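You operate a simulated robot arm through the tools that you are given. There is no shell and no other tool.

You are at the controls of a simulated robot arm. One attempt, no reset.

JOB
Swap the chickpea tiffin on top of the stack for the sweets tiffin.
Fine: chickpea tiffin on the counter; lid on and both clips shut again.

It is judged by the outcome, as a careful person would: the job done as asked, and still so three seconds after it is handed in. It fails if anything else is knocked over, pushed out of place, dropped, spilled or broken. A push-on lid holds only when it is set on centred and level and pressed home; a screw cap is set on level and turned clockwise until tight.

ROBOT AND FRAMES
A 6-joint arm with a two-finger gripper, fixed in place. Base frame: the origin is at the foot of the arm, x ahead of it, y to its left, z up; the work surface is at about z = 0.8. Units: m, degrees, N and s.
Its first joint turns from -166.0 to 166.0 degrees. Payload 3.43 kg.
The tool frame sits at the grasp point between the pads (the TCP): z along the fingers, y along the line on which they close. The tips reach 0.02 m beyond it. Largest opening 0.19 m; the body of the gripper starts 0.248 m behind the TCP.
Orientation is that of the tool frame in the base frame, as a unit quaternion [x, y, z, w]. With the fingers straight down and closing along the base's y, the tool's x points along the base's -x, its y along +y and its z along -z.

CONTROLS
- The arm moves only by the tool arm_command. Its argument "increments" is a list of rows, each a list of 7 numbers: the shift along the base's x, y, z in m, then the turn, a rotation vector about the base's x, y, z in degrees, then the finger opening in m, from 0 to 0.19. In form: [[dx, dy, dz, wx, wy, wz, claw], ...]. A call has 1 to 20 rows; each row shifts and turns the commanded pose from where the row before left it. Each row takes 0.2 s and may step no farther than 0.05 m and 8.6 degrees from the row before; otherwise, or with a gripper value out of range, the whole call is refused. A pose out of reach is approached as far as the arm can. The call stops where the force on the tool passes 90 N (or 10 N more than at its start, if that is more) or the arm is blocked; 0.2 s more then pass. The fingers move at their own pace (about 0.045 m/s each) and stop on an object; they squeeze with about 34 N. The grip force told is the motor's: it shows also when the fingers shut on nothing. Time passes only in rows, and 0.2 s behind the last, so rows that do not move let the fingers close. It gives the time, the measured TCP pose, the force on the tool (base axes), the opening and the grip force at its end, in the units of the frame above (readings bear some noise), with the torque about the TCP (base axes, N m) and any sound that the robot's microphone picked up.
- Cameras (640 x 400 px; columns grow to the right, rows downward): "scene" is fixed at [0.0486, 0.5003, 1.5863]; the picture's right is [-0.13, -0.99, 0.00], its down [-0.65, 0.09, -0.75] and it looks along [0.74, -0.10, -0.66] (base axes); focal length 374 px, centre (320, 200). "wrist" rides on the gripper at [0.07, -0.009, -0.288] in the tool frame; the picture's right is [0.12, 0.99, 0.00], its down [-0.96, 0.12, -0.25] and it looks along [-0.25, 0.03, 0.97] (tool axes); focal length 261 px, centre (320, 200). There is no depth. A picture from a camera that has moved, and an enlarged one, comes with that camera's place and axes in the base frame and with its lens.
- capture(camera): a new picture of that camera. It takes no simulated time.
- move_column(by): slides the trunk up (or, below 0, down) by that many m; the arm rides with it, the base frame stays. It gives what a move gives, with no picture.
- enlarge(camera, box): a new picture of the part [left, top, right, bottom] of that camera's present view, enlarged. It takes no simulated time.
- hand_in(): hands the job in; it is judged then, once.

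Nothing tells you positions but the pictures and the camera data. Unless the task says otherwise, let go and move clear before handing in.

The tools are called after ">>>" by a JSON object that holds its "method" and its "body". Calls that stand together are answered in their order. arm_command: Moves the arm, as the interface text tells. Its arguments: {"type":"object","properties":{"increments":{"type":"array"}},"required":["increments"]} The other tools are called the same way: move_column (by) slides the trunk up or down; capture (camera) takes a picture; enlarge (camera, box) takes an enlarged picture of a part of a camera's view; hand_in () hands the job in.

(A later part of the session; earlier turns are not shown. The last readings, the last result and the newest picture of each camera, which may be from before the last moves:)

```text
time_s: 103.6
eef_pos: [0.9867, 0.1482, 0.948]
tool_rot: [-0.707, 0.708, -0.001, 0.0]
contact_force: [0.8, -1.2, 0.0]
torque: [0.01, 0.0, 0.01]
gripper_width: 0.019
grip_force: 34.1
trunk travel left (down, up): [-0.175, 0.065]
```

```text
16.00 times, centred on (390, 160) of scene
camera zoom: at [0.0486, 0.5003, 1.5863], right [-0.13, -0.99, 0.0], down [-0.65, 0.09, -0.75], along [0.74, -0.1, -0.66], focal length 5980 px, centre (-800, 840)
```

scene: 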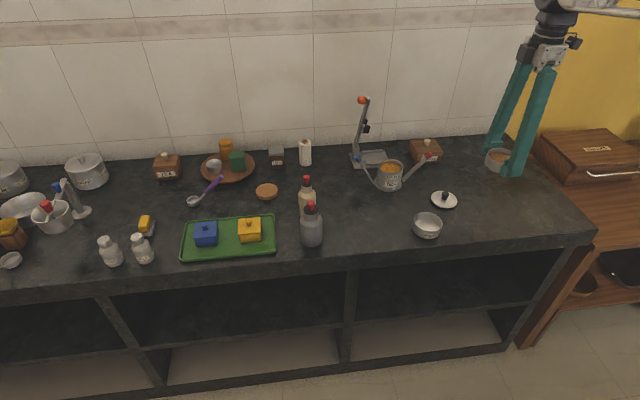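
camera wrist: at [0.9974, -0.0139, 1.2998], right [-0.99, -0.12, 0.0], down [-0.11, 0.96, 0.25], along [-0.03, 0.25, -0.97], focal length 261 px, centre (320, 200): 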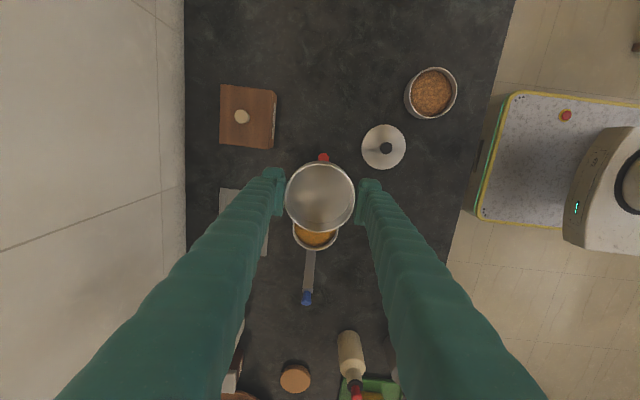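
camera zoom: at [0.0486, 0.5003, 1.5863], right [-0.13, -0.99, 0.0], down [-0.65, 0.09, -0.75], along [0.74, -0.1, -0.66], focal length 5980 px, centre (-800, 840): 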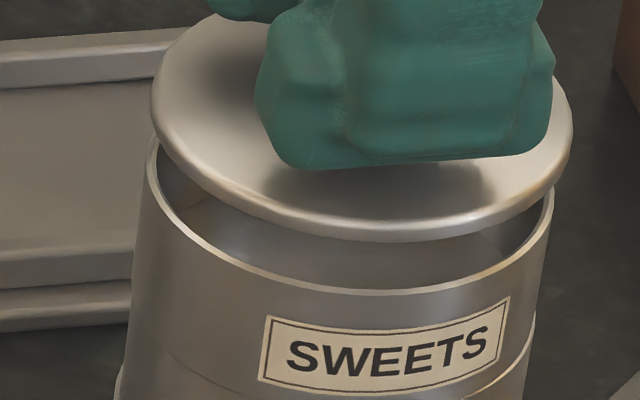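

The lid is over the sweets rim to within about half a millimetre in both views, and level. I'll lower it in small steps.

>>> {"method": "arm_command", "body": {"increments": [[0, 0, -0.003, 0, 0, 0, 0.01], [0, 0, -0.003, 0, 0, 0, 0.01], [0, 0, -0.001, 0, 0, 0, 0.01], [0, 0, 0, 0, 0, 0, 0.01], [0, 0, 0, 0, 0, 0, 0.01]]}}

>>> {"method": "enlarge", "body": {"camera": "scene", "box": [374, 148, 406, 172]}}

>>> {"method": "enlarge", "body": {"camera": "wrist", "box": [290, 145, 350, 180]}}

```text
time_s: 104.8
eef_pos: [0.9864, 0.149, 0.9405]
tool_rot: [-0.707, 0.708, 0.0, 0.0]
contact_force: [0.3, -0.2, -0.5]
torque: [0.01, 0.0, 0.0]
gripper_width: 0.0187
grip_force: 34.0
trunk travel left (down, up): [-0.175, 0.065]
```

```text
16.00 times, centred on (390, 160) of scene
camera zoom: at [0.0486, 0.5003, 1.5863], right [-0.13, -0.99, 0.0], down [-0.65, 0.09, -0.75], along [0.74, -0.1, -0.66], focal length 5980 px, centre (-800, 840)
```

zoom: 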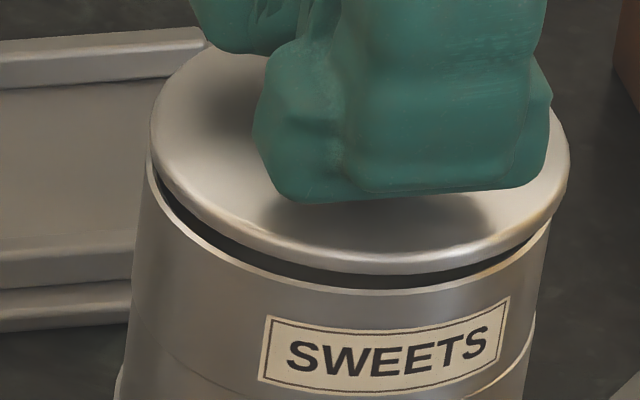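

```text
10.67 times, centred on (320, 162) of wrist
camera zoom: at [0.9941, 0.0792, 1.2277], right [-0.99, -0.12, 0.0], down [-0.11, 0.96, 0.25], along [-0.03, 0.25, -0.97], focal length 2780 px, centre (320, 600)
```

zoom: 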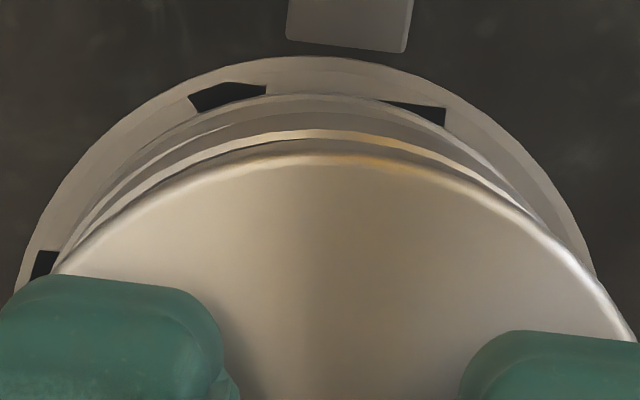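

Both views suggest the lid is about 1 mm toward −y. I'll nudge +1 mm in y and continue down.

>>> {"method": "arm_command", "body": {"increments": [[0, 0.001, 0, 0, 0, 0, 0.01], [0, 0, 0, 0, 0, 0, 0.01], [0, 0, -0.001, 0, 0, 0, 0.01], [0, 0, -0.001, 0, 0, 0, 0.01], [0, 0, 0, 0, 0, 0, 0.01], [0, 0, 0, 0, 0, 0, 0.01]]}}

>>> {"method": "enlarge", "body": {"camera": "scene", "box": [374, 148, 406, 172]}}

```text
time_s: 106.2
eef_pos: [0.9877, 0.149, 0.9374]
tool_rot: [-0.707, 0.708, 0.0, 0.0]
contact_force: [-0.6, 0.4, -0.8]
torque: [0.03, -0.01, -0.01]
gripper_width: 0.0191
grip_force: 34.1
trunk travel left (down, up): [-0.175, 0.065]
```

```text
16.00 times, centred on (390, 160) of scene
camera zoom: at [0.0486, 0.5003, 1.5863], right [-0.13, -0.99, 0.0], down [-0.65, 0.09, -0.75], along [0.74, -0.1, -0.66], focal length 5980 px, centre (-800, 840)
```

zoom: 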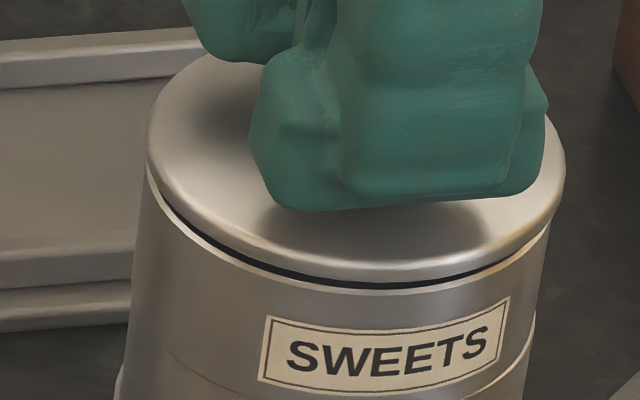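

>>> {"method": "arm_command", "body": {"increments": [[0, 0.0005, -0.001, 0, 0, 0, 0.01], [0, 0, -0.001, 0, 0, 0, 0.01], [0, 0, 0, 0, 0, 0, 0.01], [0, 0, 0, 0, 0, 0, 0.01]]}}

>>> {"method": "enlarge", "body": {"camera": "scene", "box": [374, 148, 406, 172]}}

```text
time_s: 107.2
eef_pos: [0.9864, 0.1495, 0.938]
tool_rot: [-0.707, 0.707, 0.0, 0.0]
contact_force: [0.4, 1.0, -0.1]
torque: [-0.01, -0.02, -0.02]
gripper_width: 0.0192
grip_force: 34.8
trunk travel left (down, up): [-0.175, 0.065]
```

```text
16.00 times, centred on (390, 160) of scene
camera zoom: at [0.0486, 0.5003, 1.5863], right [-0.13, -0.99, 0.0], down [-0.65, 0.09, -0.75], along [0.74, -0.1, -0.66], focal length 5980 px, centre (-800, 840)
```

zoom: 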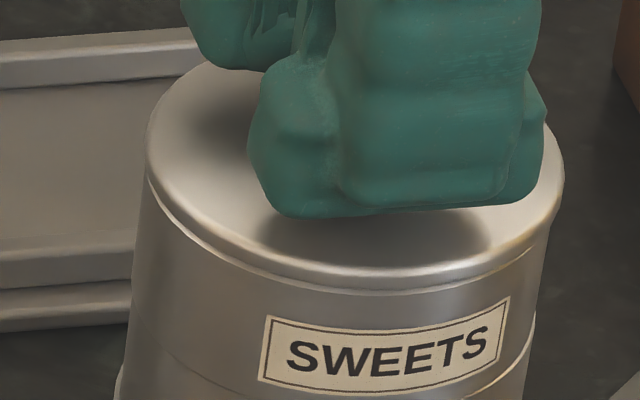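

The gap is almost closed and the lid is level. I'll press it home gently.

>>> {"method": "arm_command", "body": {"increments": [[0, 0, -0.001, 0, 0, 0, 0.01], [0, 0, -0.001, 0, 0, 0, 0.01], [0, 0, 0, 0, 0, 0, 0.01], [0, 0, 0, 0, 0, 0, 0.01]]}}

>>> {"method": "enlarge", "body": {"camera": "scene", "box": [374, 148, 406, 172]}}

```text
time_s: 108.2
eef_pos: [0.9866, 0.1482, 0.9352]
tool_rot: [-0.707, 0.707, -0.001, 0.001]
contact_force: [1.4, 1.7, 13.5]
torque: [0.01, -0.07, 0.0]
gripper_width: 0.0191
grip_force: 34.0
trunk travel left (down, up): [-0.175, 0.065]
```

```text
16.00 times, centred on (390, 160) of scene
camera zoom: at [0.0486, 0.5003, 1.5863], right [-0.13, -0.99, 0.0], down [-0.65, 0.09, -0.75], along [0.74, -0.1, -0.66], focal length 5980 px, centre (-800, 840)
```

zoom: 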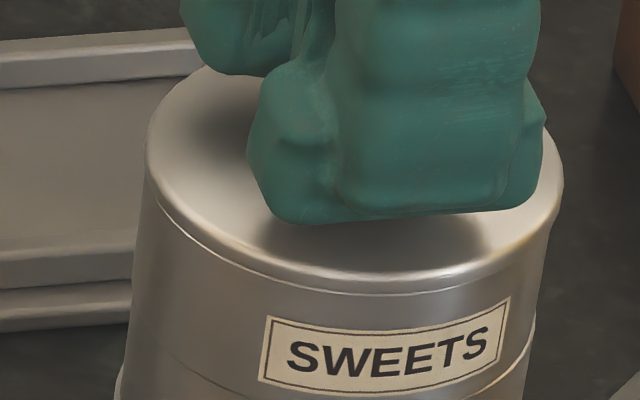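

In contact at 13.5 N. I'll press a bit harder to make sure it's home.

>>> {"method": "arm_command", "body": {"increments": [[0, 0, -0.001, 0, 0, 0, 0.01], [0, 0, -0.001, 0, 0, 0, 0.01], [0, 0, 0, 0, 0, 0, 0.01], [0, 0, 0, 0, 0, 0, 0.01]]}}

>>> {"method": "enlarge", "body": {"camera": "scene", "box": [370, 145, 410, 195]}}

```text
time_s: 109.2
eef_pos: [0.9858, 0.1491, 0.9316]
tool_rot: [-0.707, 0.707, 0.0, 0.0]
contact_force: [5.5, 0.2, 13.6]
torque: [-0.13, -0.08, -0.02]
gripper_width: 0.0184
grip_force: 34.6
trunk travel left (down, up): [-0.175, 0.065]
```

```text
8.00 times, centred on (390, 170) of scene
camera zoom: at [0.0486, 0.5003, 1.5863], right [-0.13, -0.99, 0.0], down [-0.65, 0.09, -0.75], along [0.74, -0.1, -0.66], focal length 2990 px, centre (-240, 440)
```

zoom: 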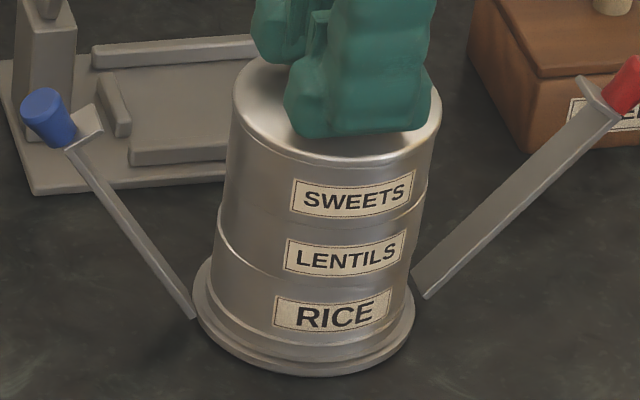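

The pads began slipping on the tapered knob at about 14 N, so the lid is already against its stop. I'll release, rise, and then press the knob from above with closed fingers to be sure.

>>> {"method": "arm_command", "body": {"increments": [[0, 0, 0, 0, 0, 0, 0.03], [0, 0, 0, 0, 0, 0, 0.05], [0, 0, 0, 0, 0, 0, 0.05], [0, 0, 0.01, 0, 0, 0, 0.05], [0, 0, 0.03, 0, 0, 0, 0.05], [0, 0, 0.03, 0, 0, 0, 0.05], [0, 0, 0.04, 0, 0, 0, 0.0], [0, 0, 0, 0, 0, 0, 0.0], [0, 0, 0, 0, 0, 0, 0.0], [0, 0, 0, 0, 0, 0, 0.0], [0, 0, 0, 0, 0, 0, 0.0]]}}

>>> {"method": "enlarge", "body": {"camera": "scene", "box": [370, 140, 410, 195]}}

>>> {"method": "enlarge", "body": {"camera": "wrist", "box": [260, 120, 380, 220]}}

```text
time_s: 111.6
eef_pos: [0.987, 0.1491, 1.0429]
tool_rot: [-0.706, 0.708, 0.0, 0.0]
contact_force: [-0.2, -0.7, -0.2]
torque: [0.01, -0.01, -0.03]
gripper_width: 0.0
grip_force: 34.1
trunk travel left (down, up): [-0.175, 0.065]
```

```text
7.27 times, centred on (390, 168) of scene
camera zoom: at [0.0486, 0.5003, 1.5863], right [-0.13, -0.99, 0.0], down [-0.65, 0.09, -0.75], along [0.74, -0.1, -0.66], focal length 2718 px, centre (-189, 436)
```

zoom: 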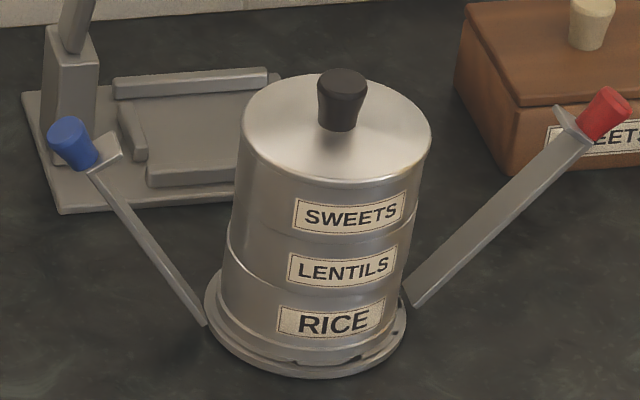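

```text
4.00 times, centred on (320, 170) of wrist
camera zoom: at [0.9934, 0.0794, 1.3301], right [-0.99, -0.12, 0.0], down [-0.11, 0.96, 0.25], along [-0.03, 0.25, -0.97], focal length 1043 px, centre (320, 320)
```

zoom: 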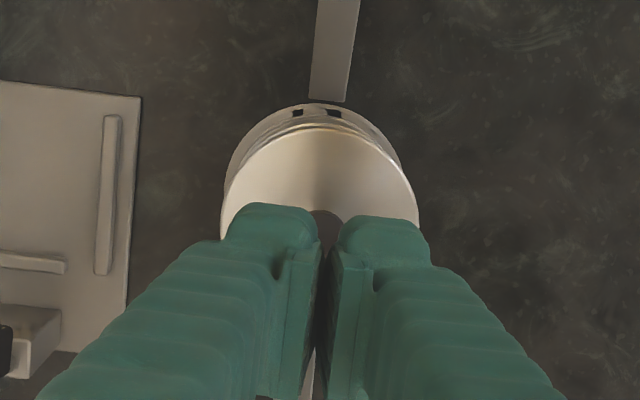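

The lid sits flat and centred. I'll press straight down on the knob with closed fingers to be sure it's home.

>>> {"method": "arm_command", "body": {"increments": [[0, 0, -0.03, 0, 0, 0, 0.0], [0, 0, -0.03, 0, 0, 0, 0.0], [0, 0, -0.02, 0, 0, 0, 0.0], [0, 0, -0.006, 0, 0, 0, 0.0], [0, 0, 0, 0, 0, 0, 0.0], [0, 0, -0.002, 0, 0, 0, 0.0], [0, 0, -0.002, 0, 0, 0, 0.0], [0, 0, 0, 0, 0, 0, 0.0]]}}

>>> {"method": "enlarge", "body": {"camera": "scene", "box": [370, 130, 410, 185]}}

```text
time_s: 113.4
eef_pos: [0.9861, 0.1469, 0.9515]
tool_rot: [-0.707, 0.708, 0.0, -0.001]
contact_force: [-0.2, -0.5, 0.0]
torque: [0.0, 0.02, 0.0]
gripper_width: 0.0
grip_force: 33.8
trunk travel left (down, up): [-0.175, 0.065]
```

```text
7.27 times, centred on (390, 158) of scene
camera zoom: at [0.0486, 0.5003, 1.5863], right [-0.13, -0.99, 0.0], down [-0.65, 0.09, -0.75], along [0.74, -0.1, -0.66], focal length 2718 px, centre (-189, 509)
```

zoom: 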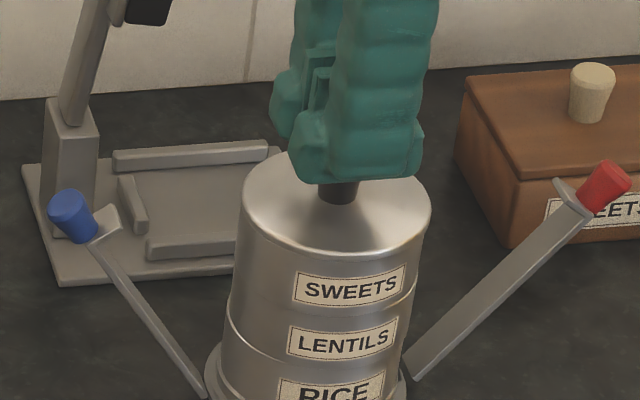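

>>> {"method": "arm_command", "body": {"increments": [[0, 0, -0.0015, 0, 0, 0, 0.0], [0, 0, -0.0015, 0, 0, 0, 0.0], [0, 0, 0, 0, 0, 0, 0.0]]}}

```text
time_s: 114.2
eef_pos: [0.9871, 0.1496, 0.952]
tool_rot: [-0.706, 0.708, 0.0, 0.002]
contact_force: [-0.2, -1.6, 18.9]
torque: [-0.06, 0.0, 0.03]
gripper_width: 0.0062
grip_force: 33.8
trunk travel left (down, up): [-0.175, 0.065]
```

>>> {"method": "arm_command", "body": {"increments": [[0, 0, -0.0008, 0, 0, 0, 0.0], [0, 0, 0, 0, 0, 0, 0.0]]}}

>>> {"method": "enlarge", "body": {"camera": "scene", "box": [370, 140, 410, 195]}}

```text
time_s: 114.8
eef_pos: [0.9859, 0.1491, 0.9511]
tool_rot: [-0.706, 0.708, 0.001, 0.0]
contact_force: [1.5, -3.1, 31.2]
torque: [-0.1, -0.01, -0.05]
gripper_width: 0.006
grip_force: 33.6
trunk travel left (down, up): [-0.175, 0.065]
```

```text
7.27 times, centred on (390, 168) of scene
camera zoom: at [0.0486, 0.5003, 1.5863], right [-0.13, -0.99, 0.0], down [-0.65, 0.09, -0.75], along [0.74, -0.1, -0.66], focal length 2718 px, centre (-189, 436)
```

zoom: 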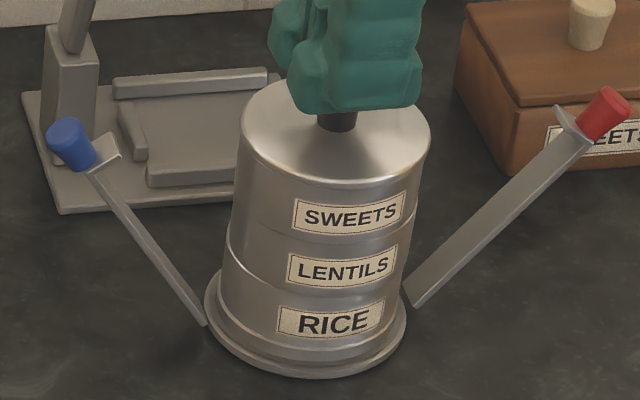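

The lid is pressed home with 31 N. Now the clips: I'll rise, go to the outside of the red clip, and push its knob inward with closed fingers.

>>> {"method": "arm_command", "body": {"increments": [[0, 0, 0.02, 0, 0, 0, 0.0], [0, 0, 0.04, 0, 0, 0, 0.0], [0, 0, 0.03, 0, 0, 0, 0.0], [0, -0.04, 0, 0, 0, 0, 0.0], [0, -0.045, 0, 0, 0, 0, 0.0], [0, -0.045, 0, 0, 0, 0, 0.0], [0, -0.045, 0, 0, 0, 0, 0.0], [0, -0.005, 0, 0, 0, 0, 0.0], [0, 0, 0, 0, 0, 0, 0.0], [0, 0, -0.03, 0, 0, 0, 0.0], [0, 0, -0.04, 0, 0, 0, 0.0], [0, 0, -0.04, 0, 0, 0, 0.0], [0, 0, -0.022, 0, 0, 0, 0.0], [0, 0, 0, 0, 0, 0, 0.0], [0, 0, 0, 0, 0, 0, 0.0]]}}

>>> {"method": "enlarge", "body": {"camera": "scene", "box": [360, 120, 460, 200]}}

>>> {"method": "enlarge", "body": {"camera": "wrist", "box": [240, 130, 400, 290]}}

```text
time_s: 118.0
eef_pos: [0.9857, -0.0296, 0.9059]
tool_rot: [-0.707, 0.708, 0.0, 0.001]
contact_force: [0.8, -0.6, -0.3]
torque: [0.02, 0.04, -0.01]
gripper_width: 0.0001
grip_force: 33.9
trunk travel left (down, up): [-0.175, 0.065]
```

```text
5.00 times, centred on (410, 160) of scene
camera zoom: at [0.0486, 0.5003, 1.5863], right [-0.13, -0.99, 0.0], down [-0.65, 0.09, -0.75], along [0.74, -0.1, -0.66], focal length 1869 px, centre (-130, 400)
```

zoom: 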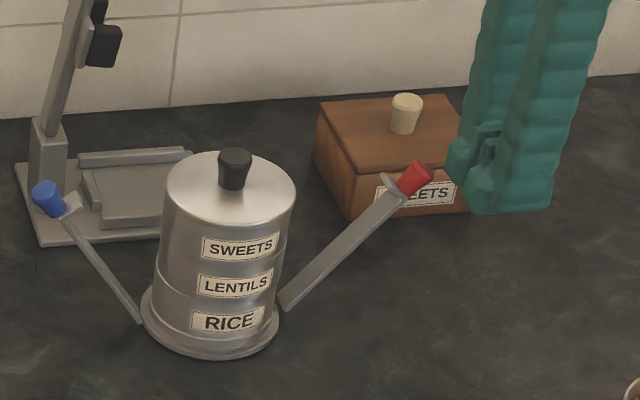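

```text
2.50 times, centred on (320, 210) of wrist
camera zoom: at [0.9932, -0.0994, 1.194], right [-0.99, -0.12, 0.0], down [-0.11, 0.96, 0.25], along [-0.03, 0.25, -0.97], focal length 652 px, centre (320, 175)
```

zoom: 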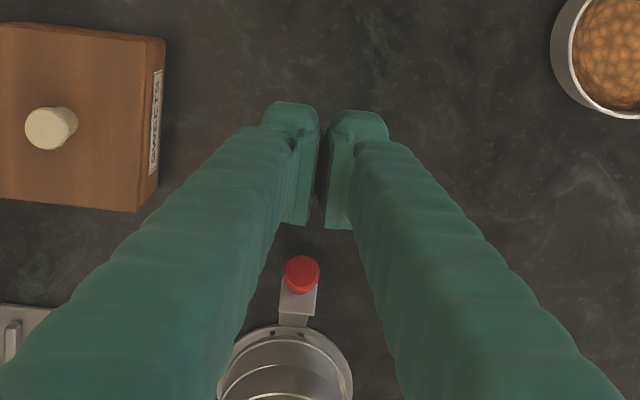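

The fingers are just outside the red knob and in line with it. I'll push inward (+y) slowly, watching the force.

>>> {"method": "arm_command", "body": {"increments": [[0, 0.01, 0, 0, 0, 0, 0.0], [0, 0.01, 0, 0, 0, 0, 0.0], [0, 0.008, 0, 0, 0, 0, 0.0], [0, 0.006, 0, 0, 0, 0, 0.0], [0, 0.006, 0, 0, 0, 0, 0.0], [0, 0.006, 0, 0, 0, 0, 0.0], [0, 0, 0, 0, 0, 0, 0.0]]}}

>>> {"method": "enlarge", "body": {"camera": "scene", "box": [360, 120, 460, 200]}}

```text
time_s: 119.6
eef_pos: [0.987, 0.0167, 0.906]
tool_rot: [0.707, -0.707, -0.001, 0.0]
contact_force: [-0.5, -0.2, -0.3]
torque: [0.0, 0.0, 0.01]
gripper_width: 0.0
grip_force: 34.0
trunk travel left (down, up): [-0.175, 0.065]
```

```text
5.00 times, centred on (410, 160) of scene
camera zoom: at [0.0486, 0.5003, 1.5863], right [-0.13, -0.99, 0.0], down [-0.65, 0.09, -0.75], along [0.74, -0.1, -0.66], focal length 1869 px, centre (-130, 400)
```

zoom: 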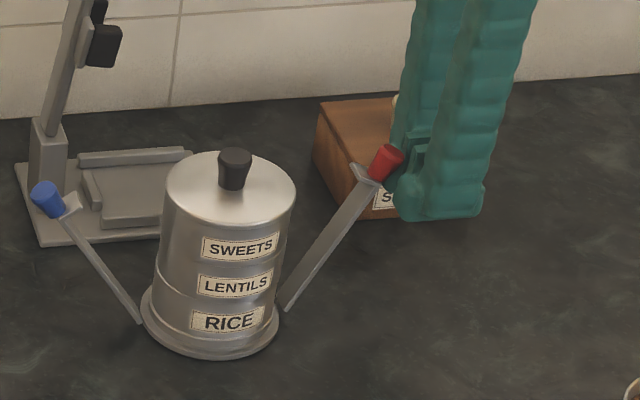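

The red clip swings in easily and the stack is still. I'll continue inward until nearly closed.

>>> {"method": "arm_command", "body": {"increments": [[0, 0.008, 0.002, 0, 0, 0, 0.0], [0, 0.008, 0.002, 0, 0, 0, 0.0], [0, 0.008, 0.002, 0, 0, 0, 0.0], [0, 0.007, 0.002, 0, 0, 0, 0.0], [0, 0.006, 0.002, 0, 0, 0, 0.0], [0, 0.004, 0, 0, 0, 0, 0.0], [0, 0, 0, 0, 0, 0, 0.0]]}}

>>> {"method": "enlarge", "body": {"camera": "scene", "box": [360, 120, 440, 200]}}

>>> {"method": "enlarge", "body": {"camera": "wrist", "box": [240, 150, 400, 310]}}

```text
time_s: 121.2
eef_pos: [0.9868, 0.0571, 0.9153]
tool_rot: [-0.707, 0.708, 0.0, 0.0]
contact_force: [0.0, -0.5, -0.8]
torque: [-0.04, -0.02, 0.02]
gripper_width: 0.0
grip_force: 33.9
trunk travel left (down, up): [-0.175, 0.065]
```

```text
5.00 times, centred on (400, 160) of scene
camera zoom: at [0.0486, 0.5003, 1.5863], right [-0.13, -0.99, 0.0], down [-0.65, 0.09, -0.75], along [0.74, -0.1, -0.66], focal length 1869 px, centre (-80, 400)
```

zoom: 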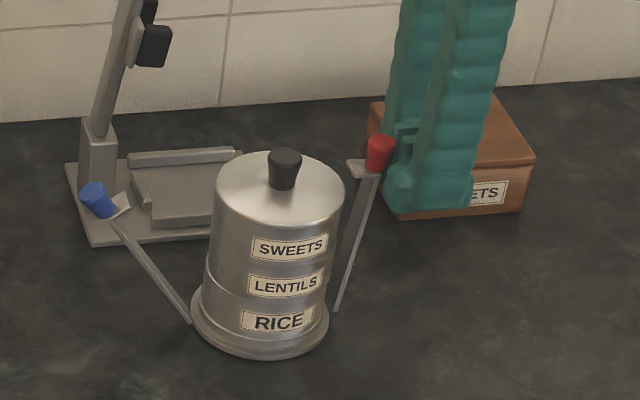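

```text
2.50 times, centred on (320, 230) of wrist
camera zoom: at [0.9941, -0.0128, 1.203], right [-0.99, -0.12, 0.0], down [-0.11, 0.96, 0.25], along [-0.03, 0.25, -0.97], focal length 652 px, centre (320, 125)
```

zoom: 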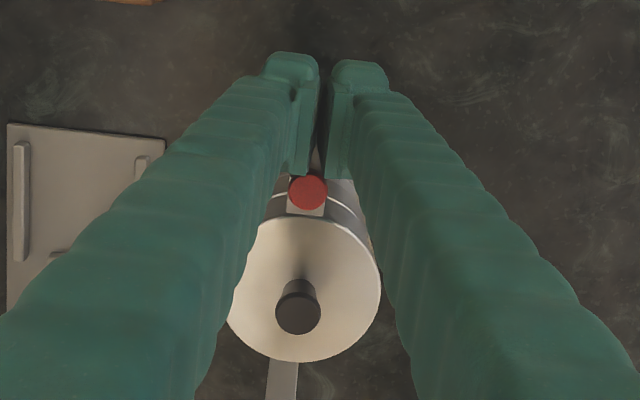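

The red clip is nearly closed (about 10° left). The blue clip is about 34° open; pushing it from outside would be beyond reach, so I'll grip its knob with the tool tilted and swing it back. First I'll back off and get into position.

>>> {"method": "arm_command", "body": {"increments": [[0, -0.015, 0, 0, 0, 0, 0.0], [0, 0, 0.04, 0, 0, 0, 0.0], [0, 0, 0.045, 0, 0, 0, 0.02], [0, 0, 0.03, 0, 0, 0, 0.045], [0, 0.04, 0, 0, 0, 0, 0.045], [0, 0.04, 0, 0, 0, 0, 0.045], [0, 0.04, 0, 0, 0, 0, 0.045], [0, 0.04, 0, -6, 0, 0, 0.045], [0, 0.04, 0, -7, 0, 0, 0.045], [0, 0.03, 0, -7, 0, 0, 0.045], [0, 0.02, -0.01, -7, 0, 0, 0.045], [0, 0.01, -0.015, -7, 0, 0, 0.045], [0, 0, 0, 0, 0, 0, 0.045], [0, 0, 0, 0, 0, 0, 0.045], [0, 0, 0, 0, 0, 0, 0.045]]}}

>>> {"method": "capture", "body": {"camera": "wrist"}}

>>> {"method": "enlarge", "body": {"camera": "scene", "box": [330, 100, 430, 200]}}

```text
time_s: 124.4
eef_pos: [0.9859, 0.3017, 1.0055]
tool_rot: [-0.675, 0.677, -0.206, -0.207]
contact_force: [-0.4, -0.1, 0.1]
torque: [0.0, 0.03, -0.01]
gripper_width: 0.0451
grip_force: 0.0
trunk travel left (down, up): [-0.175, 0.065]
```

```text
taken
camera wrist: at [0.9932, 0.4053, 1.2837], right [-0.99, -0.1, 0.07], down [-0.11, 0.94, -0.33], along [-0.03, -0.34, -0.94], focal length 261 px, centre (320, 200)
```

wrist: 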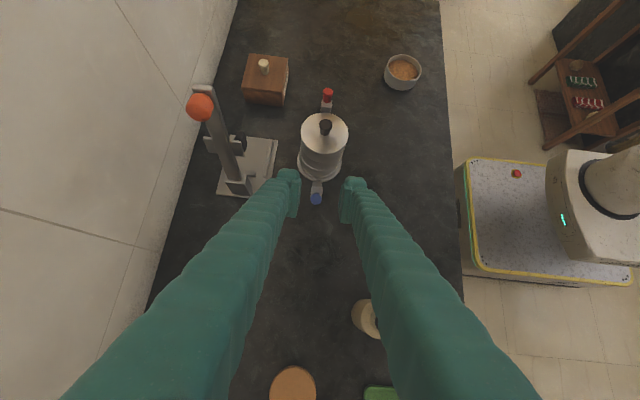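

```text
4.00 times, centred on (380, 150) of scene
camera zoom: at [0.0486, 0.5003, 1.5863], right [-0.13, -0.99, 0.0], down [-0.65, 0.09, -0.75], along [0.74, -0.1, -0.66], focal length 1495 px, centre (80, 400)
```

zoom: 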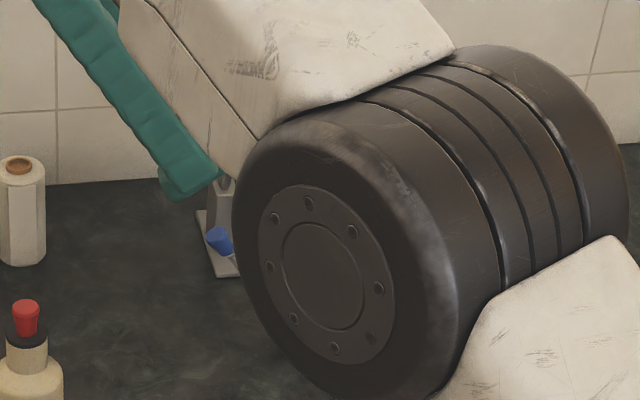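

The blue knob is near (0.988, 0.266, 0.905). The fingers straddle its plane in x, so I'll move down and in to it, then check before gripping.

>>> {"method": "arm_command", "body": {"increments": [[0.002, -0.005, -0.02, 0, 0, 0, 0.045], [0, -0.006, -0.02, 0, 0, 0, 0.045], [0, -0.006, -0.02, 0, 0, 0, 0.045], [0, -0.006, -0.015, 0, 0, 0, 0.045], [0, -0.004, -0.008, 0, 0, 0, 0.045], [0, 0, 0, 0, 0, 0, 0.045], [0, 0, 0, 0, 0, 0, 0.045], [0, 0, 0, 0, 0, 0, 0.045]]}}

>>> {"method": "enlarge", "body": {"camera": "wrist", "box": [240, 130, 400, 230]}}

>>> {"method": "enlarge", "body": {"camera": "scene", "box": [340, 110, 420, 200]}}

```text
time_s: 126.2
eef_pos: [0.9897, 0.2744, 0.9239]
tool_rot: [-0.676, 0.677, -0.207, -0.207]
contact_force: [-0.9, 0.4, 0.1]
torque: [0.02, 0.01, 0.01]
gripper_width: 0.045
grip_force: 0.1
trunk travel left (down, up): [-0.175, 0.065]
```

```text
4.00 times, centred on (320, 180) of wrist
camera zoom: at [0.9966, 0.3783, 1.2012], right [-0.99, -0.1, 0.07], down [-0.11, 0.94, -0.33], along [-0.03, -0.34, -0.94], focal length 1043 px, centre (320, 280)
```

zoom: 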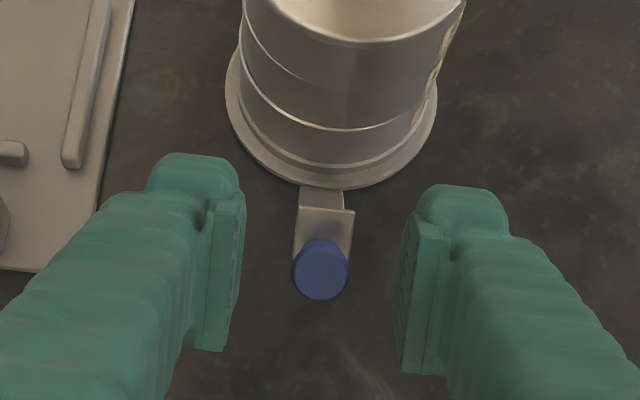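

```text
4.44 times, centred on (380, 155) of scene
camera zoom: at [0.0486, 0.5003, 1.5863], right [-0.13, -0.99, 0.0], down [-0.65, 0.09, -0.75], along [0.74, -0.1, -0.66], focal length 1661 px, centre (53, 400)
```

zoom: 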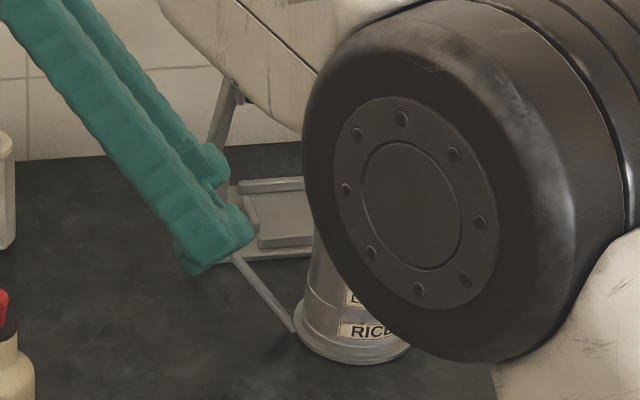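

The knob is centred between the pads. I'll go 6 mm deeper along the tool axis and close on it.

>>> {"method": "arm_command", "body": {"increments": [[0, -0.0017, -0.0025, 0, 0, 0, 0.045], [0, -0.0017, -0.0025, 0, 0, 0, 0.045], [0, 0, 0, 0, 0, 0, 0.045], [0, 0, 0, 0, 0, 0, 0.01], [0, 0, 0, 0, 0, 0, 0.01], [0, 0, 0, 0, 0, 0, 0.01], [0, 0, 0, 0, 0, 0, 0.01]]}}

>>> {"method": "enlarge", "body": {"camera": "wrist", "box": [240, 130, 400, 230]}}

```text
time_s: 127.8
eef_pos: [0.9892, 0.2717, 0.9197]
tool_rot: [-0.676, 0.677, -0.206, -0.207]
contact_force: [0.1, -0.5, 0.4]
torque: [-0.02, 0.03, -0.02]
gripper_width: 0.0152
grip_force: 33.8
trunk travel left (down, up): [-0.175, 0.065]
```

```text
4.00 times, centred on (320, 180) of wrist
camera zoom: at [0.9961, 0.3743, 1.196], right [-0.99, -0.1, 0.07], down [-0.11, 0.94, -0.33], along [-0.03, -0.34, -0.94], focal length 1043 px, centre (320, 280)
```

zoom: 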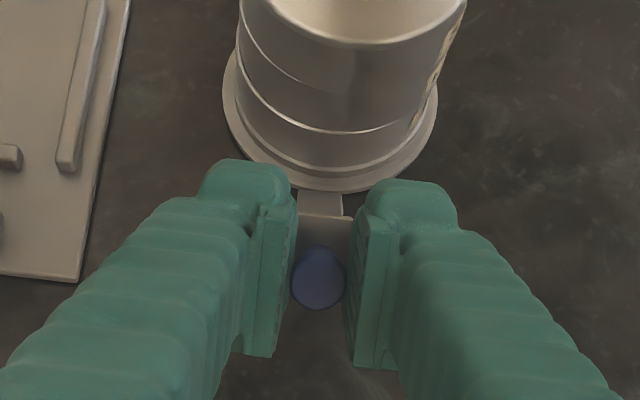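

The blue knob is gripped. I'll swing it back toward closed along the arc, stopping halfway to check.

>>> {"method": "arm_command", "body": {"increments": [[0, -0.0078, 0.0047, 4, 0, 0, 0.01], [0, -0.0081, 0.0041, 4, 0, 0, 0.01], [0, -0.0084, 0.0036, 4, 0, 0, 0.01], [0, -0.0087, 0.003, 4, 0, 0, 0.01], [0, 0, 0, 0, 0, 0, 0.01]]}}

>>> {"method": "enlarge", "body": {"camera": "wrist", "box": [240, 130, 400, 230]}}

>>> {"method": "enlarge", "body": {"camera": "scene", "box": [340, 110, 440, 200]}}

```text
time_s: 129.0
eef_pos: [0.9887, 0.2376, 0.9342]
tool_rot: [-0.698, 0.699, -0.111, -0.111]
contact_force: [-1.3, -3.4, -0.5]
torque: [-0.46, 0.0, -0.02]
gripper_width: 0.0152
grip_force: 33.7
trunk travel left (down, up): [-0.175, 0.065]
```

```text
4.00 times, centred on (320, 180) of wrist
camera zoom: at [0.9963, 0.2598, 1.2287], right [-0.99, -0.11, 0.04], down [-0.11, 0.99, -0.06], along [-0.03, -0.07, -1.0], focal length 1043 px, centre (320, 280)
```

zoom: 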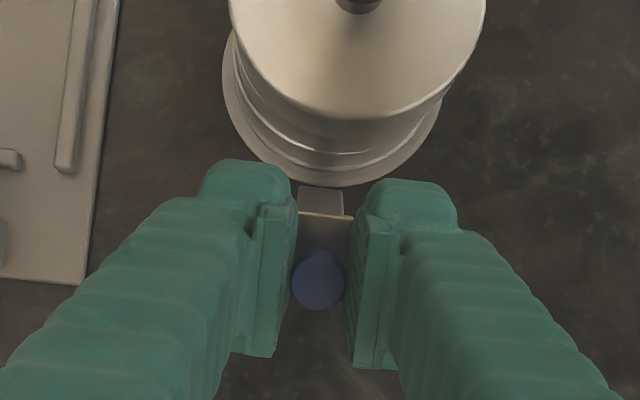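

```text
4.44 times, centred on (390, 155) of scene
camera zoom: at [0.0486, 0.5003, 1.5863], right [-0.13, -0.99, 0.0], down [-0.65, 0.09, -0.75], along [0.74, -0.1, -0.66], focal length 1661 px, centre (9, 400)
```

zoom: 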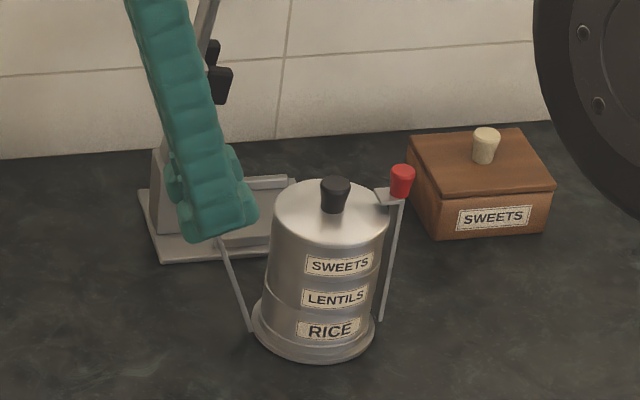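

>>> {"method": "arm_command", "body": {"increments": [[0, -0.0088, 0.0023, 3, 0, 0, 0.01], [0, -0.0089, 0.0018, 3, 0, 0, 0.01], [0, -0.006, 0.0007, 3, 0, 0, 0.01], [0, 0, 0, 0, 0, 0, 0.01]]}}

>>> {"method": "enlarge", "body": {"camera": "wrist", "box": [240, 130, 400, 230]}}

>>> {"method": "enlarge", "body": {"camera": "scene", "box": [340, 110, 440, 200]}}

```text
time_s: 130.0
eef_pos: [0.9897, 0.2136, 0.9391]
tool_rot: [-0.704, 0.706, -0.055, -0.056]
contact_force: [-0.8, -1.7, 1.9]
torque: [-0.31, 0.03, 0.0]
gripper_width: 0.0152
grip_force: 33.6
trunk travel left (down, up): [-0.175, 0.065]
```

```text
4.00 times, centred on (320, 180) of wrist
camera zoom: at [0.9967, 0.1901, 1.2333], right [-0.99, -0.12, 0.02], down [-0.11, 0.99, 0.09], along [-0.03, 0.09, -1.0], focal length 1043 px, centre (320, 280)
```

zoom: 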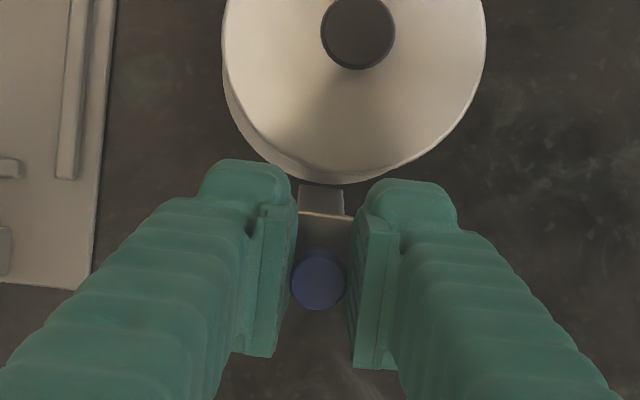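

```text
4.44 times, centred on (390, 155) of scene
camera zoom: at [0.0486, 0.5003, 1.5863], right [-0.13, -0.99, 0.0], down [-0.65, 0.09, -0.75], along [0.74, -0.1, -0.66], focal length 1661 px, centre (9, 400)
```

zoom: 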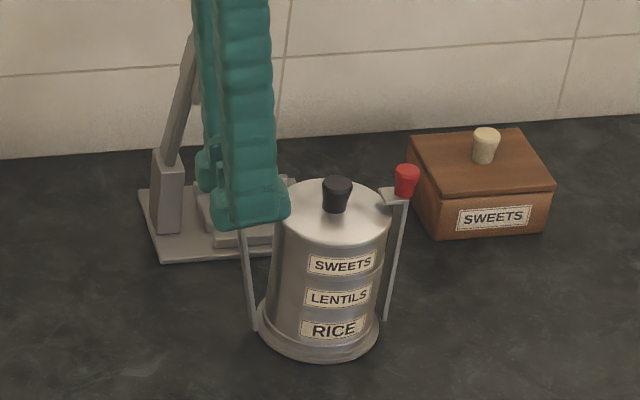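

The blue clip is now about 6° from shut. The stack crept about 2–3 mm under the grip, so I'll release here and finish both clips with a symmetric squeeze instead, which puts no net force on the stack.

>>> {"method": "arm_command", "body": {"increments": [[0, 0, 0, 0, 0, 0, 0.045], [0, 0, 0, 0, 0, 0, 0.045], [0, 0, 0, 0, 0, 0, 0.045], [0, 0.002, 0.02, 0, 0, 0, 0.045], [0, 0.003, 0.03, 0, 0, 0, 0.045], [0, 0, 0.04, 3, 0, 0, 0.045], [0, 0, 0.03, 3, 0, 0, 0.045], [0, 0, 0, 2.7, 0, 0, 0.045], [0, 0, 0, 0, 0, 0, 0.045], [0, 0, 0, 0, 0, 0, 0.045]]}}

>>> {"method": "enlarge", "body": {"camera": "scene", "box": [340, 110, 440, 200]}}

>>> {"method": "enlarge", "body": {"camera": "wrist", "box": [240, 90, 400, 190]}}

```text
time_s: 132.2
eef_pos: [0.9897, 0.2176, 1.0583]
tool_rot: [0.707, -0.707, 0.002, 0.002]
contact_force: [-0.8, -1.1, 0.6]
torque: [0.01, 0.02, 0.03]
gripper_width: 0.045
grip_force: 0.0
trunk travel left (down, up): [-0.175, 0.065]
```

```text
4.44 times, centred on (390, 155) of scene
camera zoom: at [0.0486, 0.5003, 1.5863], right [-0.13, -0.99, 0.0], down [-0.65, 0.09, -0.75], along [0.74, -0.1, -0.66], focal length 1661 px, centre (9, 400)
```

zoom: 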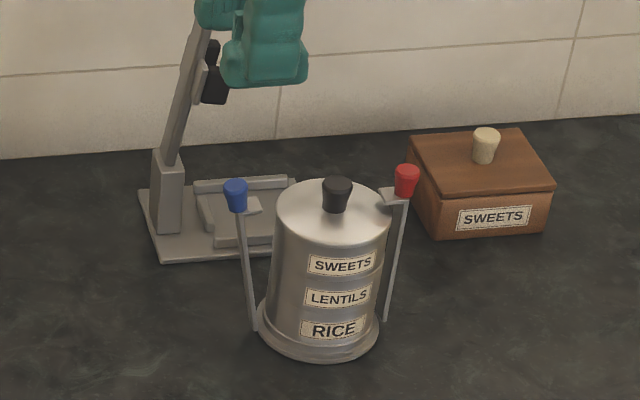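

```text
4.00 times, centred on (320, 140) of wrist
camera zoom: at [0.9961, 0.151, 1.3448], right [-0.99, -0.12, 0.0], down [-0.11, 0.96, 0.24], along [-0.03, 0.24, -0.97], focal length 1043 px, centre (320, 440)
```

zoom: 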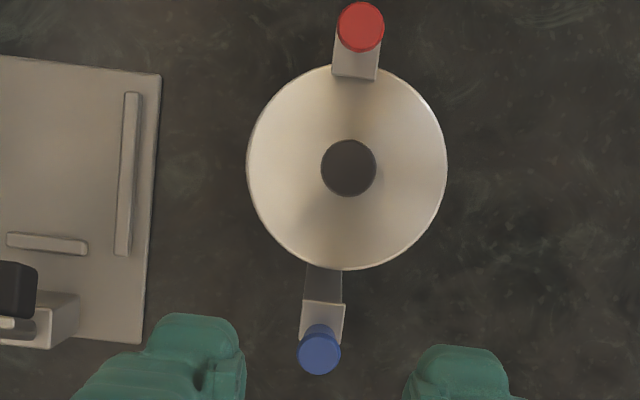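

Red is about 1–2° from shut and blue about 11°. I'll turn the tool back 90° so the fingers close along y, keeping it narrow while turning, then centre over the stack at y ≈ 0.149.

>>> {"method": "arm_command", "body": {"increments": [[0, -0.03, 0, 0.3, 0, 0, 0.045], [0, -0.03, 0, 0, 0, -8.2, 0.045], [0, -0.0086, 0, 0, 0, -8.2, 0.045], [0, 0, 0, 0, 0, -8.2, 0.045], [0, 0, 0, 0, 0, -8.2, 0.045], [0, 0, 0, 0, 0, -8.2, 0.045], [0, 0, 0, 0, 0, -8.2, 0.045], [0, 0, 0, 0, 0, -8.2, 0.045], [0, 0, 0, 0, 0, -8.2, 0.045], [0, 0, 0, 0, 0, -8.2, 0.045], [0, 0, 0, 0, 0, -8.2, 0.045], [0, 0, 0, 0, 0, -8.0, 0.045], [0, 0, 0, 0, 0, 0, 0.18], [0, 0, 0, 0, 0, 0, 0.18], [0, 0, 0, 0, 0, 0, 0.18], [0, 0, 0, 0, 0, 0, 0.18], [0, 0, 0, 0, 0, 0, 0.18], [0, 0, 0, 0, 0, 0, 0.18], [0, 0, 0, 0, 0, 0, 0.18], [0, 0, 0, 0, 0, 0, 0.18]]}}

>>> {"method": "capture", "body": {"camera": "wrist"}}

>>> {"method": "enlarge", "body": {"camera": "wrist", "box": [240, 110, 400, 210]}}

```text
time_s: 136.4
eef_pos: [0.9894, 0.1508, 1.058]
tool_rot: [0.002, 1.0, 0.0, 0.0]
contact_force: [0.7, 0.1, 0.2]
torque: [0.03, -0.01, -0.03]
gripper_width: 0.1797
grip_force: 0.1
trunk travel left (down, up): [-0.175, 0.065]
```

```text
taken
camera wrist: at [0.9178, 0.1432, 1.345], right [-0.12, 0.99, 0.0], down [0.96, 0.11, 0.25], along [0.25, 0.03, -0.97], focal length 261 px, centre (320, 200)
```

wrist: 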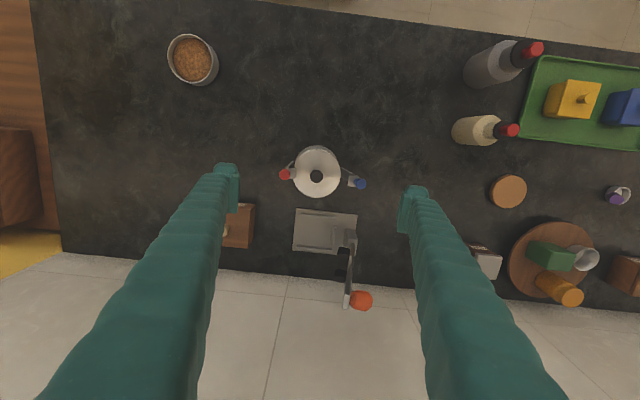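

```text
4.00 times, centred on (320, 160) of wrist
camera zoom: at [0.9178, 0.1432, 1.345], right [-0.12, 0.99, 0.0], down [0.96, 0.11, 0.25], along [0.25, 0.03, -0.97], focal length 1043 px, centre (320, 360)
```

zoom: 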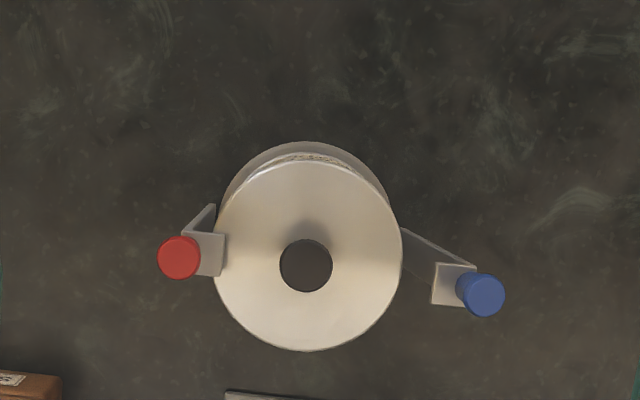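

The lid centre is near y 0.146 and the tool near y 0.152. I'll centre at about 0.1475 and lower the open fingers outside both clip knobs.

>>> {"method": "arm_command", "body": {"increments": [[0.001, -0.0045, 0, 0, 0, 0, 0.18], [0, 0, -0.03, 0, 0, 0, 0.18], [0, 0, -0.035, 0, 0, 0, 0.18], [0, 0, -0.03, 0, 0, 0, 0.18], [0, 0, -0.02, 0, 0, 0, 0.18], [0, 0, -0.01, 0, 0, 0, 0.18], [0, 0, 0, 0, 0, 0, 0.18], [0, 0, 0, 0, 0, 0, 0.18], [0, 0, 0, 0, 0, 0, 0.18]]}}

>>> {"method": "capture", "body": {"camera": "wrist"}}

>>> {"method": "enlarge", "body": {"camera": "scene", "box": [340, 110, 440, 200]}}

```text
time_s: 138.4
eef_pos: [0.9899, 0.1448, 0.9324]
tool_rot: [0.001, 1.0, 0.0, 0.0]
contact_force: [-0.9, 0.1, -0.8]
torque: [0.02, 0.02, -0.03]
gripper_width: 0.18
grip_force: 0.1
trunk travel left (down, up): [-0.175, 0.065]
```

```text
taken
camera wrist: at [0.9182, 0.137, 1.2198], right [-0.12, 0.99, 0.0], down [0.96, 0.11, 0.25], along [0.25, 0.03, -0.97], focal length 261 px, centre (320, 200)
```

wrist: 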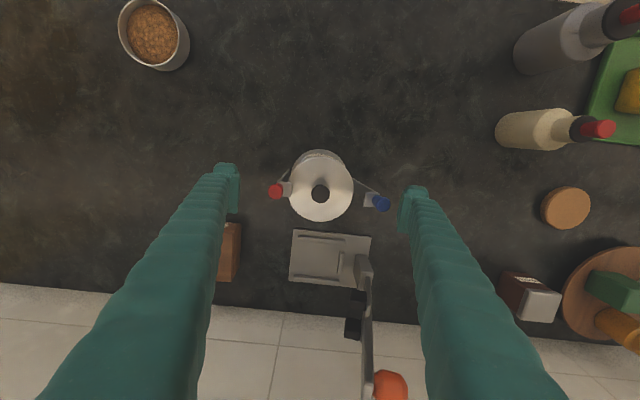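

```text
4.44 times, centred on (390, 155) of scene
camera zoom: at [0.0486, 0.5003, 1.5863], right [-0.13, -0.99, 0.0], down [-0.65, 0.09, -0.75], along [0.74, -0.1, -0.66], focal length 1661 px, centre (9, 400)
```

zoom: 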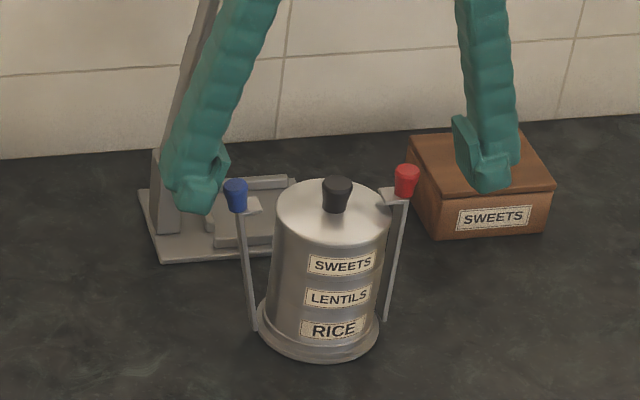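

The stack is centred between the fingers. I'll close gradually so the blue clip swings in first.

>>> {"method": "arm_command", "body": {"increments": [[0, 0, 0, 0, 0, 0, 0.165], [0, 0, 0, 0, 0, 0, 0.155], [0, 0, 0, 0, 0, 0, 0.145], [0, 0, 0, 0, 0, 0, 0.138], [0, 0, 0, 0, 0, 0, 0.132], [0, 0, 0, 0, 0, 0, 0.132]]}}

>>> {"method": "enlarge", "body": {"camera": "wrist", "box": [240, 140, 400, 240]}}

>>> {"method": "enlarge", "body": {"camera": "scene", "box": [340, 110, 440, 200]}}

```text
time_s: 139.8
eef_pos: [0.9895, 0.1452, 0.9332]
tool_rot: [0.0, 1.0, 0.0, 0.0]
contact_force: [-0.7, -1.0, 0.0]
torque: [0.01, -0.02, 0.01]
gripper_width: 0.1318
grip_force: 0.1
trunk travel left (down, up): [-0.175, 0.065]
```

```text
4.00 times, centred on (320, 190) of wrist
camera zoom: at [0.9182, 0.1369, 1.2197], right [-0.12, 0.99, 0.0], down [0.96, 0.11, 0.25], along [0.25, 0.03, -0.97], focal length 1043 px, centre (320, 240)
```

zoom: 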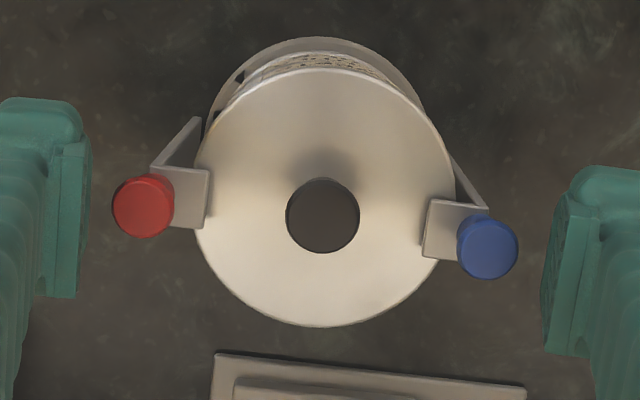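

```text
4.44 times, centred on (390, 155) of scene
camera zoom: at [0.0486, 0.5003, 1.5863], right [-0.13, -0.99, 0.0], down [-0.65, 0.09, -0.75], along [0.74, -0.1, -0.66], focal length 1661 px, centre (9, 400)
```

zoom: 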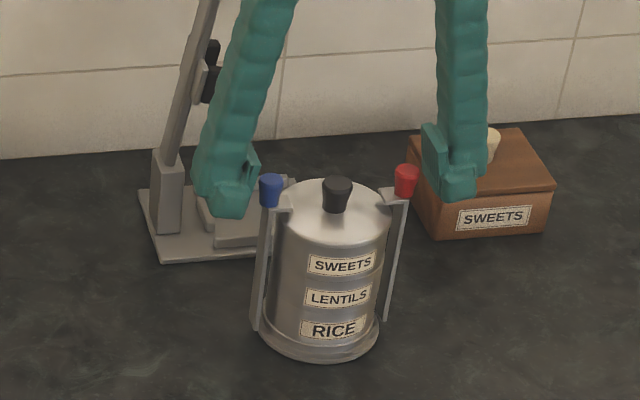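

The blue clip has snapped in over the lid on its own, and the red hook is over the lid too. I'll squeeze both gently to make sure they are fully shut.

>>> {"method": "arm_command", "body": {"increments": [[0, 0, 0, 0, 0, 0, 0.124], [0, 0, 0, 0, 0, 0, 0.119], [0, 0, 0, 0, 0, 0, 0.115], [0, 0, 0, 0, 0, 0, 0.112], [0, 0, 0, 0, 0, 0, 0.112]]}}

>>> {"method": "enlarge", "body": {"camera": "wrist", "box": [240, 140, 400, 240]}}

>>> {"method": "enlarge", "body": {"camera": "scene", "box": [350, 120, 430, 200]}}

```text
time_s: 141.0
eef_pos: [0.9905, 0.1438, 0.9329]
tool_rot: [0.001, 1.0, -0.001, -0.001]
contact_force: [-0.8, -4.0, 3.6]
torque: [-0.16, 0.04, 0.05]
gripper_width: 0.112
grip_force: 10.8
trunk travel left (down, up): [-0.175, 0.065]
```

```text
4.00 times, centred on (320, 190) of wrist
camera zoom: at [0.9181, 0.1363, 1.2202], right [-0.12, 0.99, 0.0], down [0.96, 0.11, 0.25], along [0.25, 0.03, -0.97], focal length 1043 px, centre (320, 240)
```

zoom: 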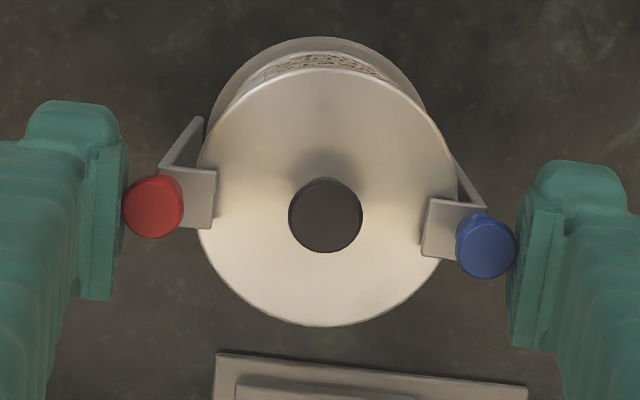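

```text
5.00 times, centred on (390, 160) of scene
camera zoom: at [0.0486, 0.5003, 1.5863], right [-0.13, -0.99, 0.0], down [-0.65, 0.09, -0.75], along [0.74, -0.1, -0.66], focal length 1869 px, centre (-30, 400)
```

zoom: 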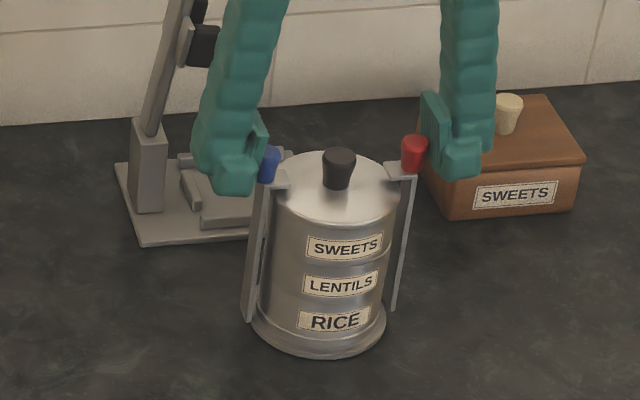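

>>> {"method": "arm_command", "body": {"increments": [[0, 0, 0, 0, 0, 0, 0.109], [0, 0, 0, 0, 0, 0, 0.106], [0, 0, 0, 0, 0, 0, 0.106]]}}

>>> {"method": "enlarge", "body": {"camera": "wrist", "box": [240, 140, 400, 240]}}

>>> {"method": "enlarge", "body": {"camera": "scene", "box": [350, 120, 430, 200]}}

```text
time_s: 141.8
eef_pos: [0.9901, 0.1437, 0.9332]
tool_rot: [0.0, 1.0, 0.0, 0.0]
contact_force: [0.0, -6.0, 6.1]
torque: [-0.17, 0.09, 0.08]
gripper_width: 0.1064
grip_force: 27.2
trunk travel left (down, up): [-0.175, 0.065]
```

```text
4.00 times, centred on (320, 190) of wrist
camera zoom: at [0.9179, 0.1364, 1.2205], right [-0.12, 0.99, 0.0], down [0.96, 0.11, 0.25], along [0.25, 0.03, -0.97], focal length 1043 px, centre (320, 240)
```

zoom: 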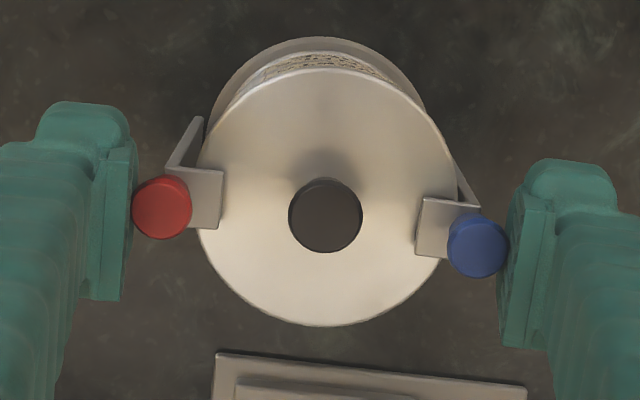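

```text
5.00 times, centred on (390, 160) of scene
camera zoom: at [0.0486, 0.5003, 1.5863], right [-0.13, -0.99, 0.0], down [-0.65, 0.09, -0.75], along [0.74, -0.1, -0.66], focal length 1869 px, centre (-30, 400)
```

zoom: 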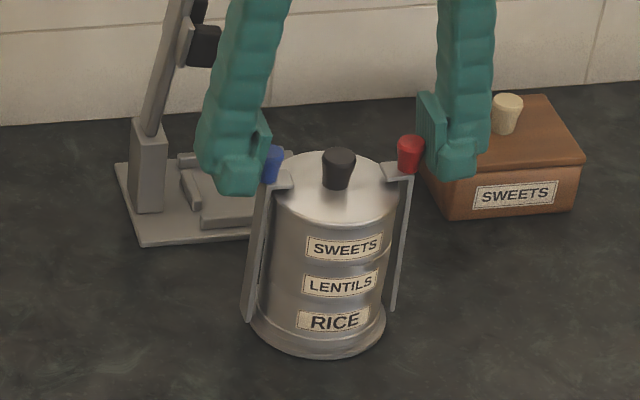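

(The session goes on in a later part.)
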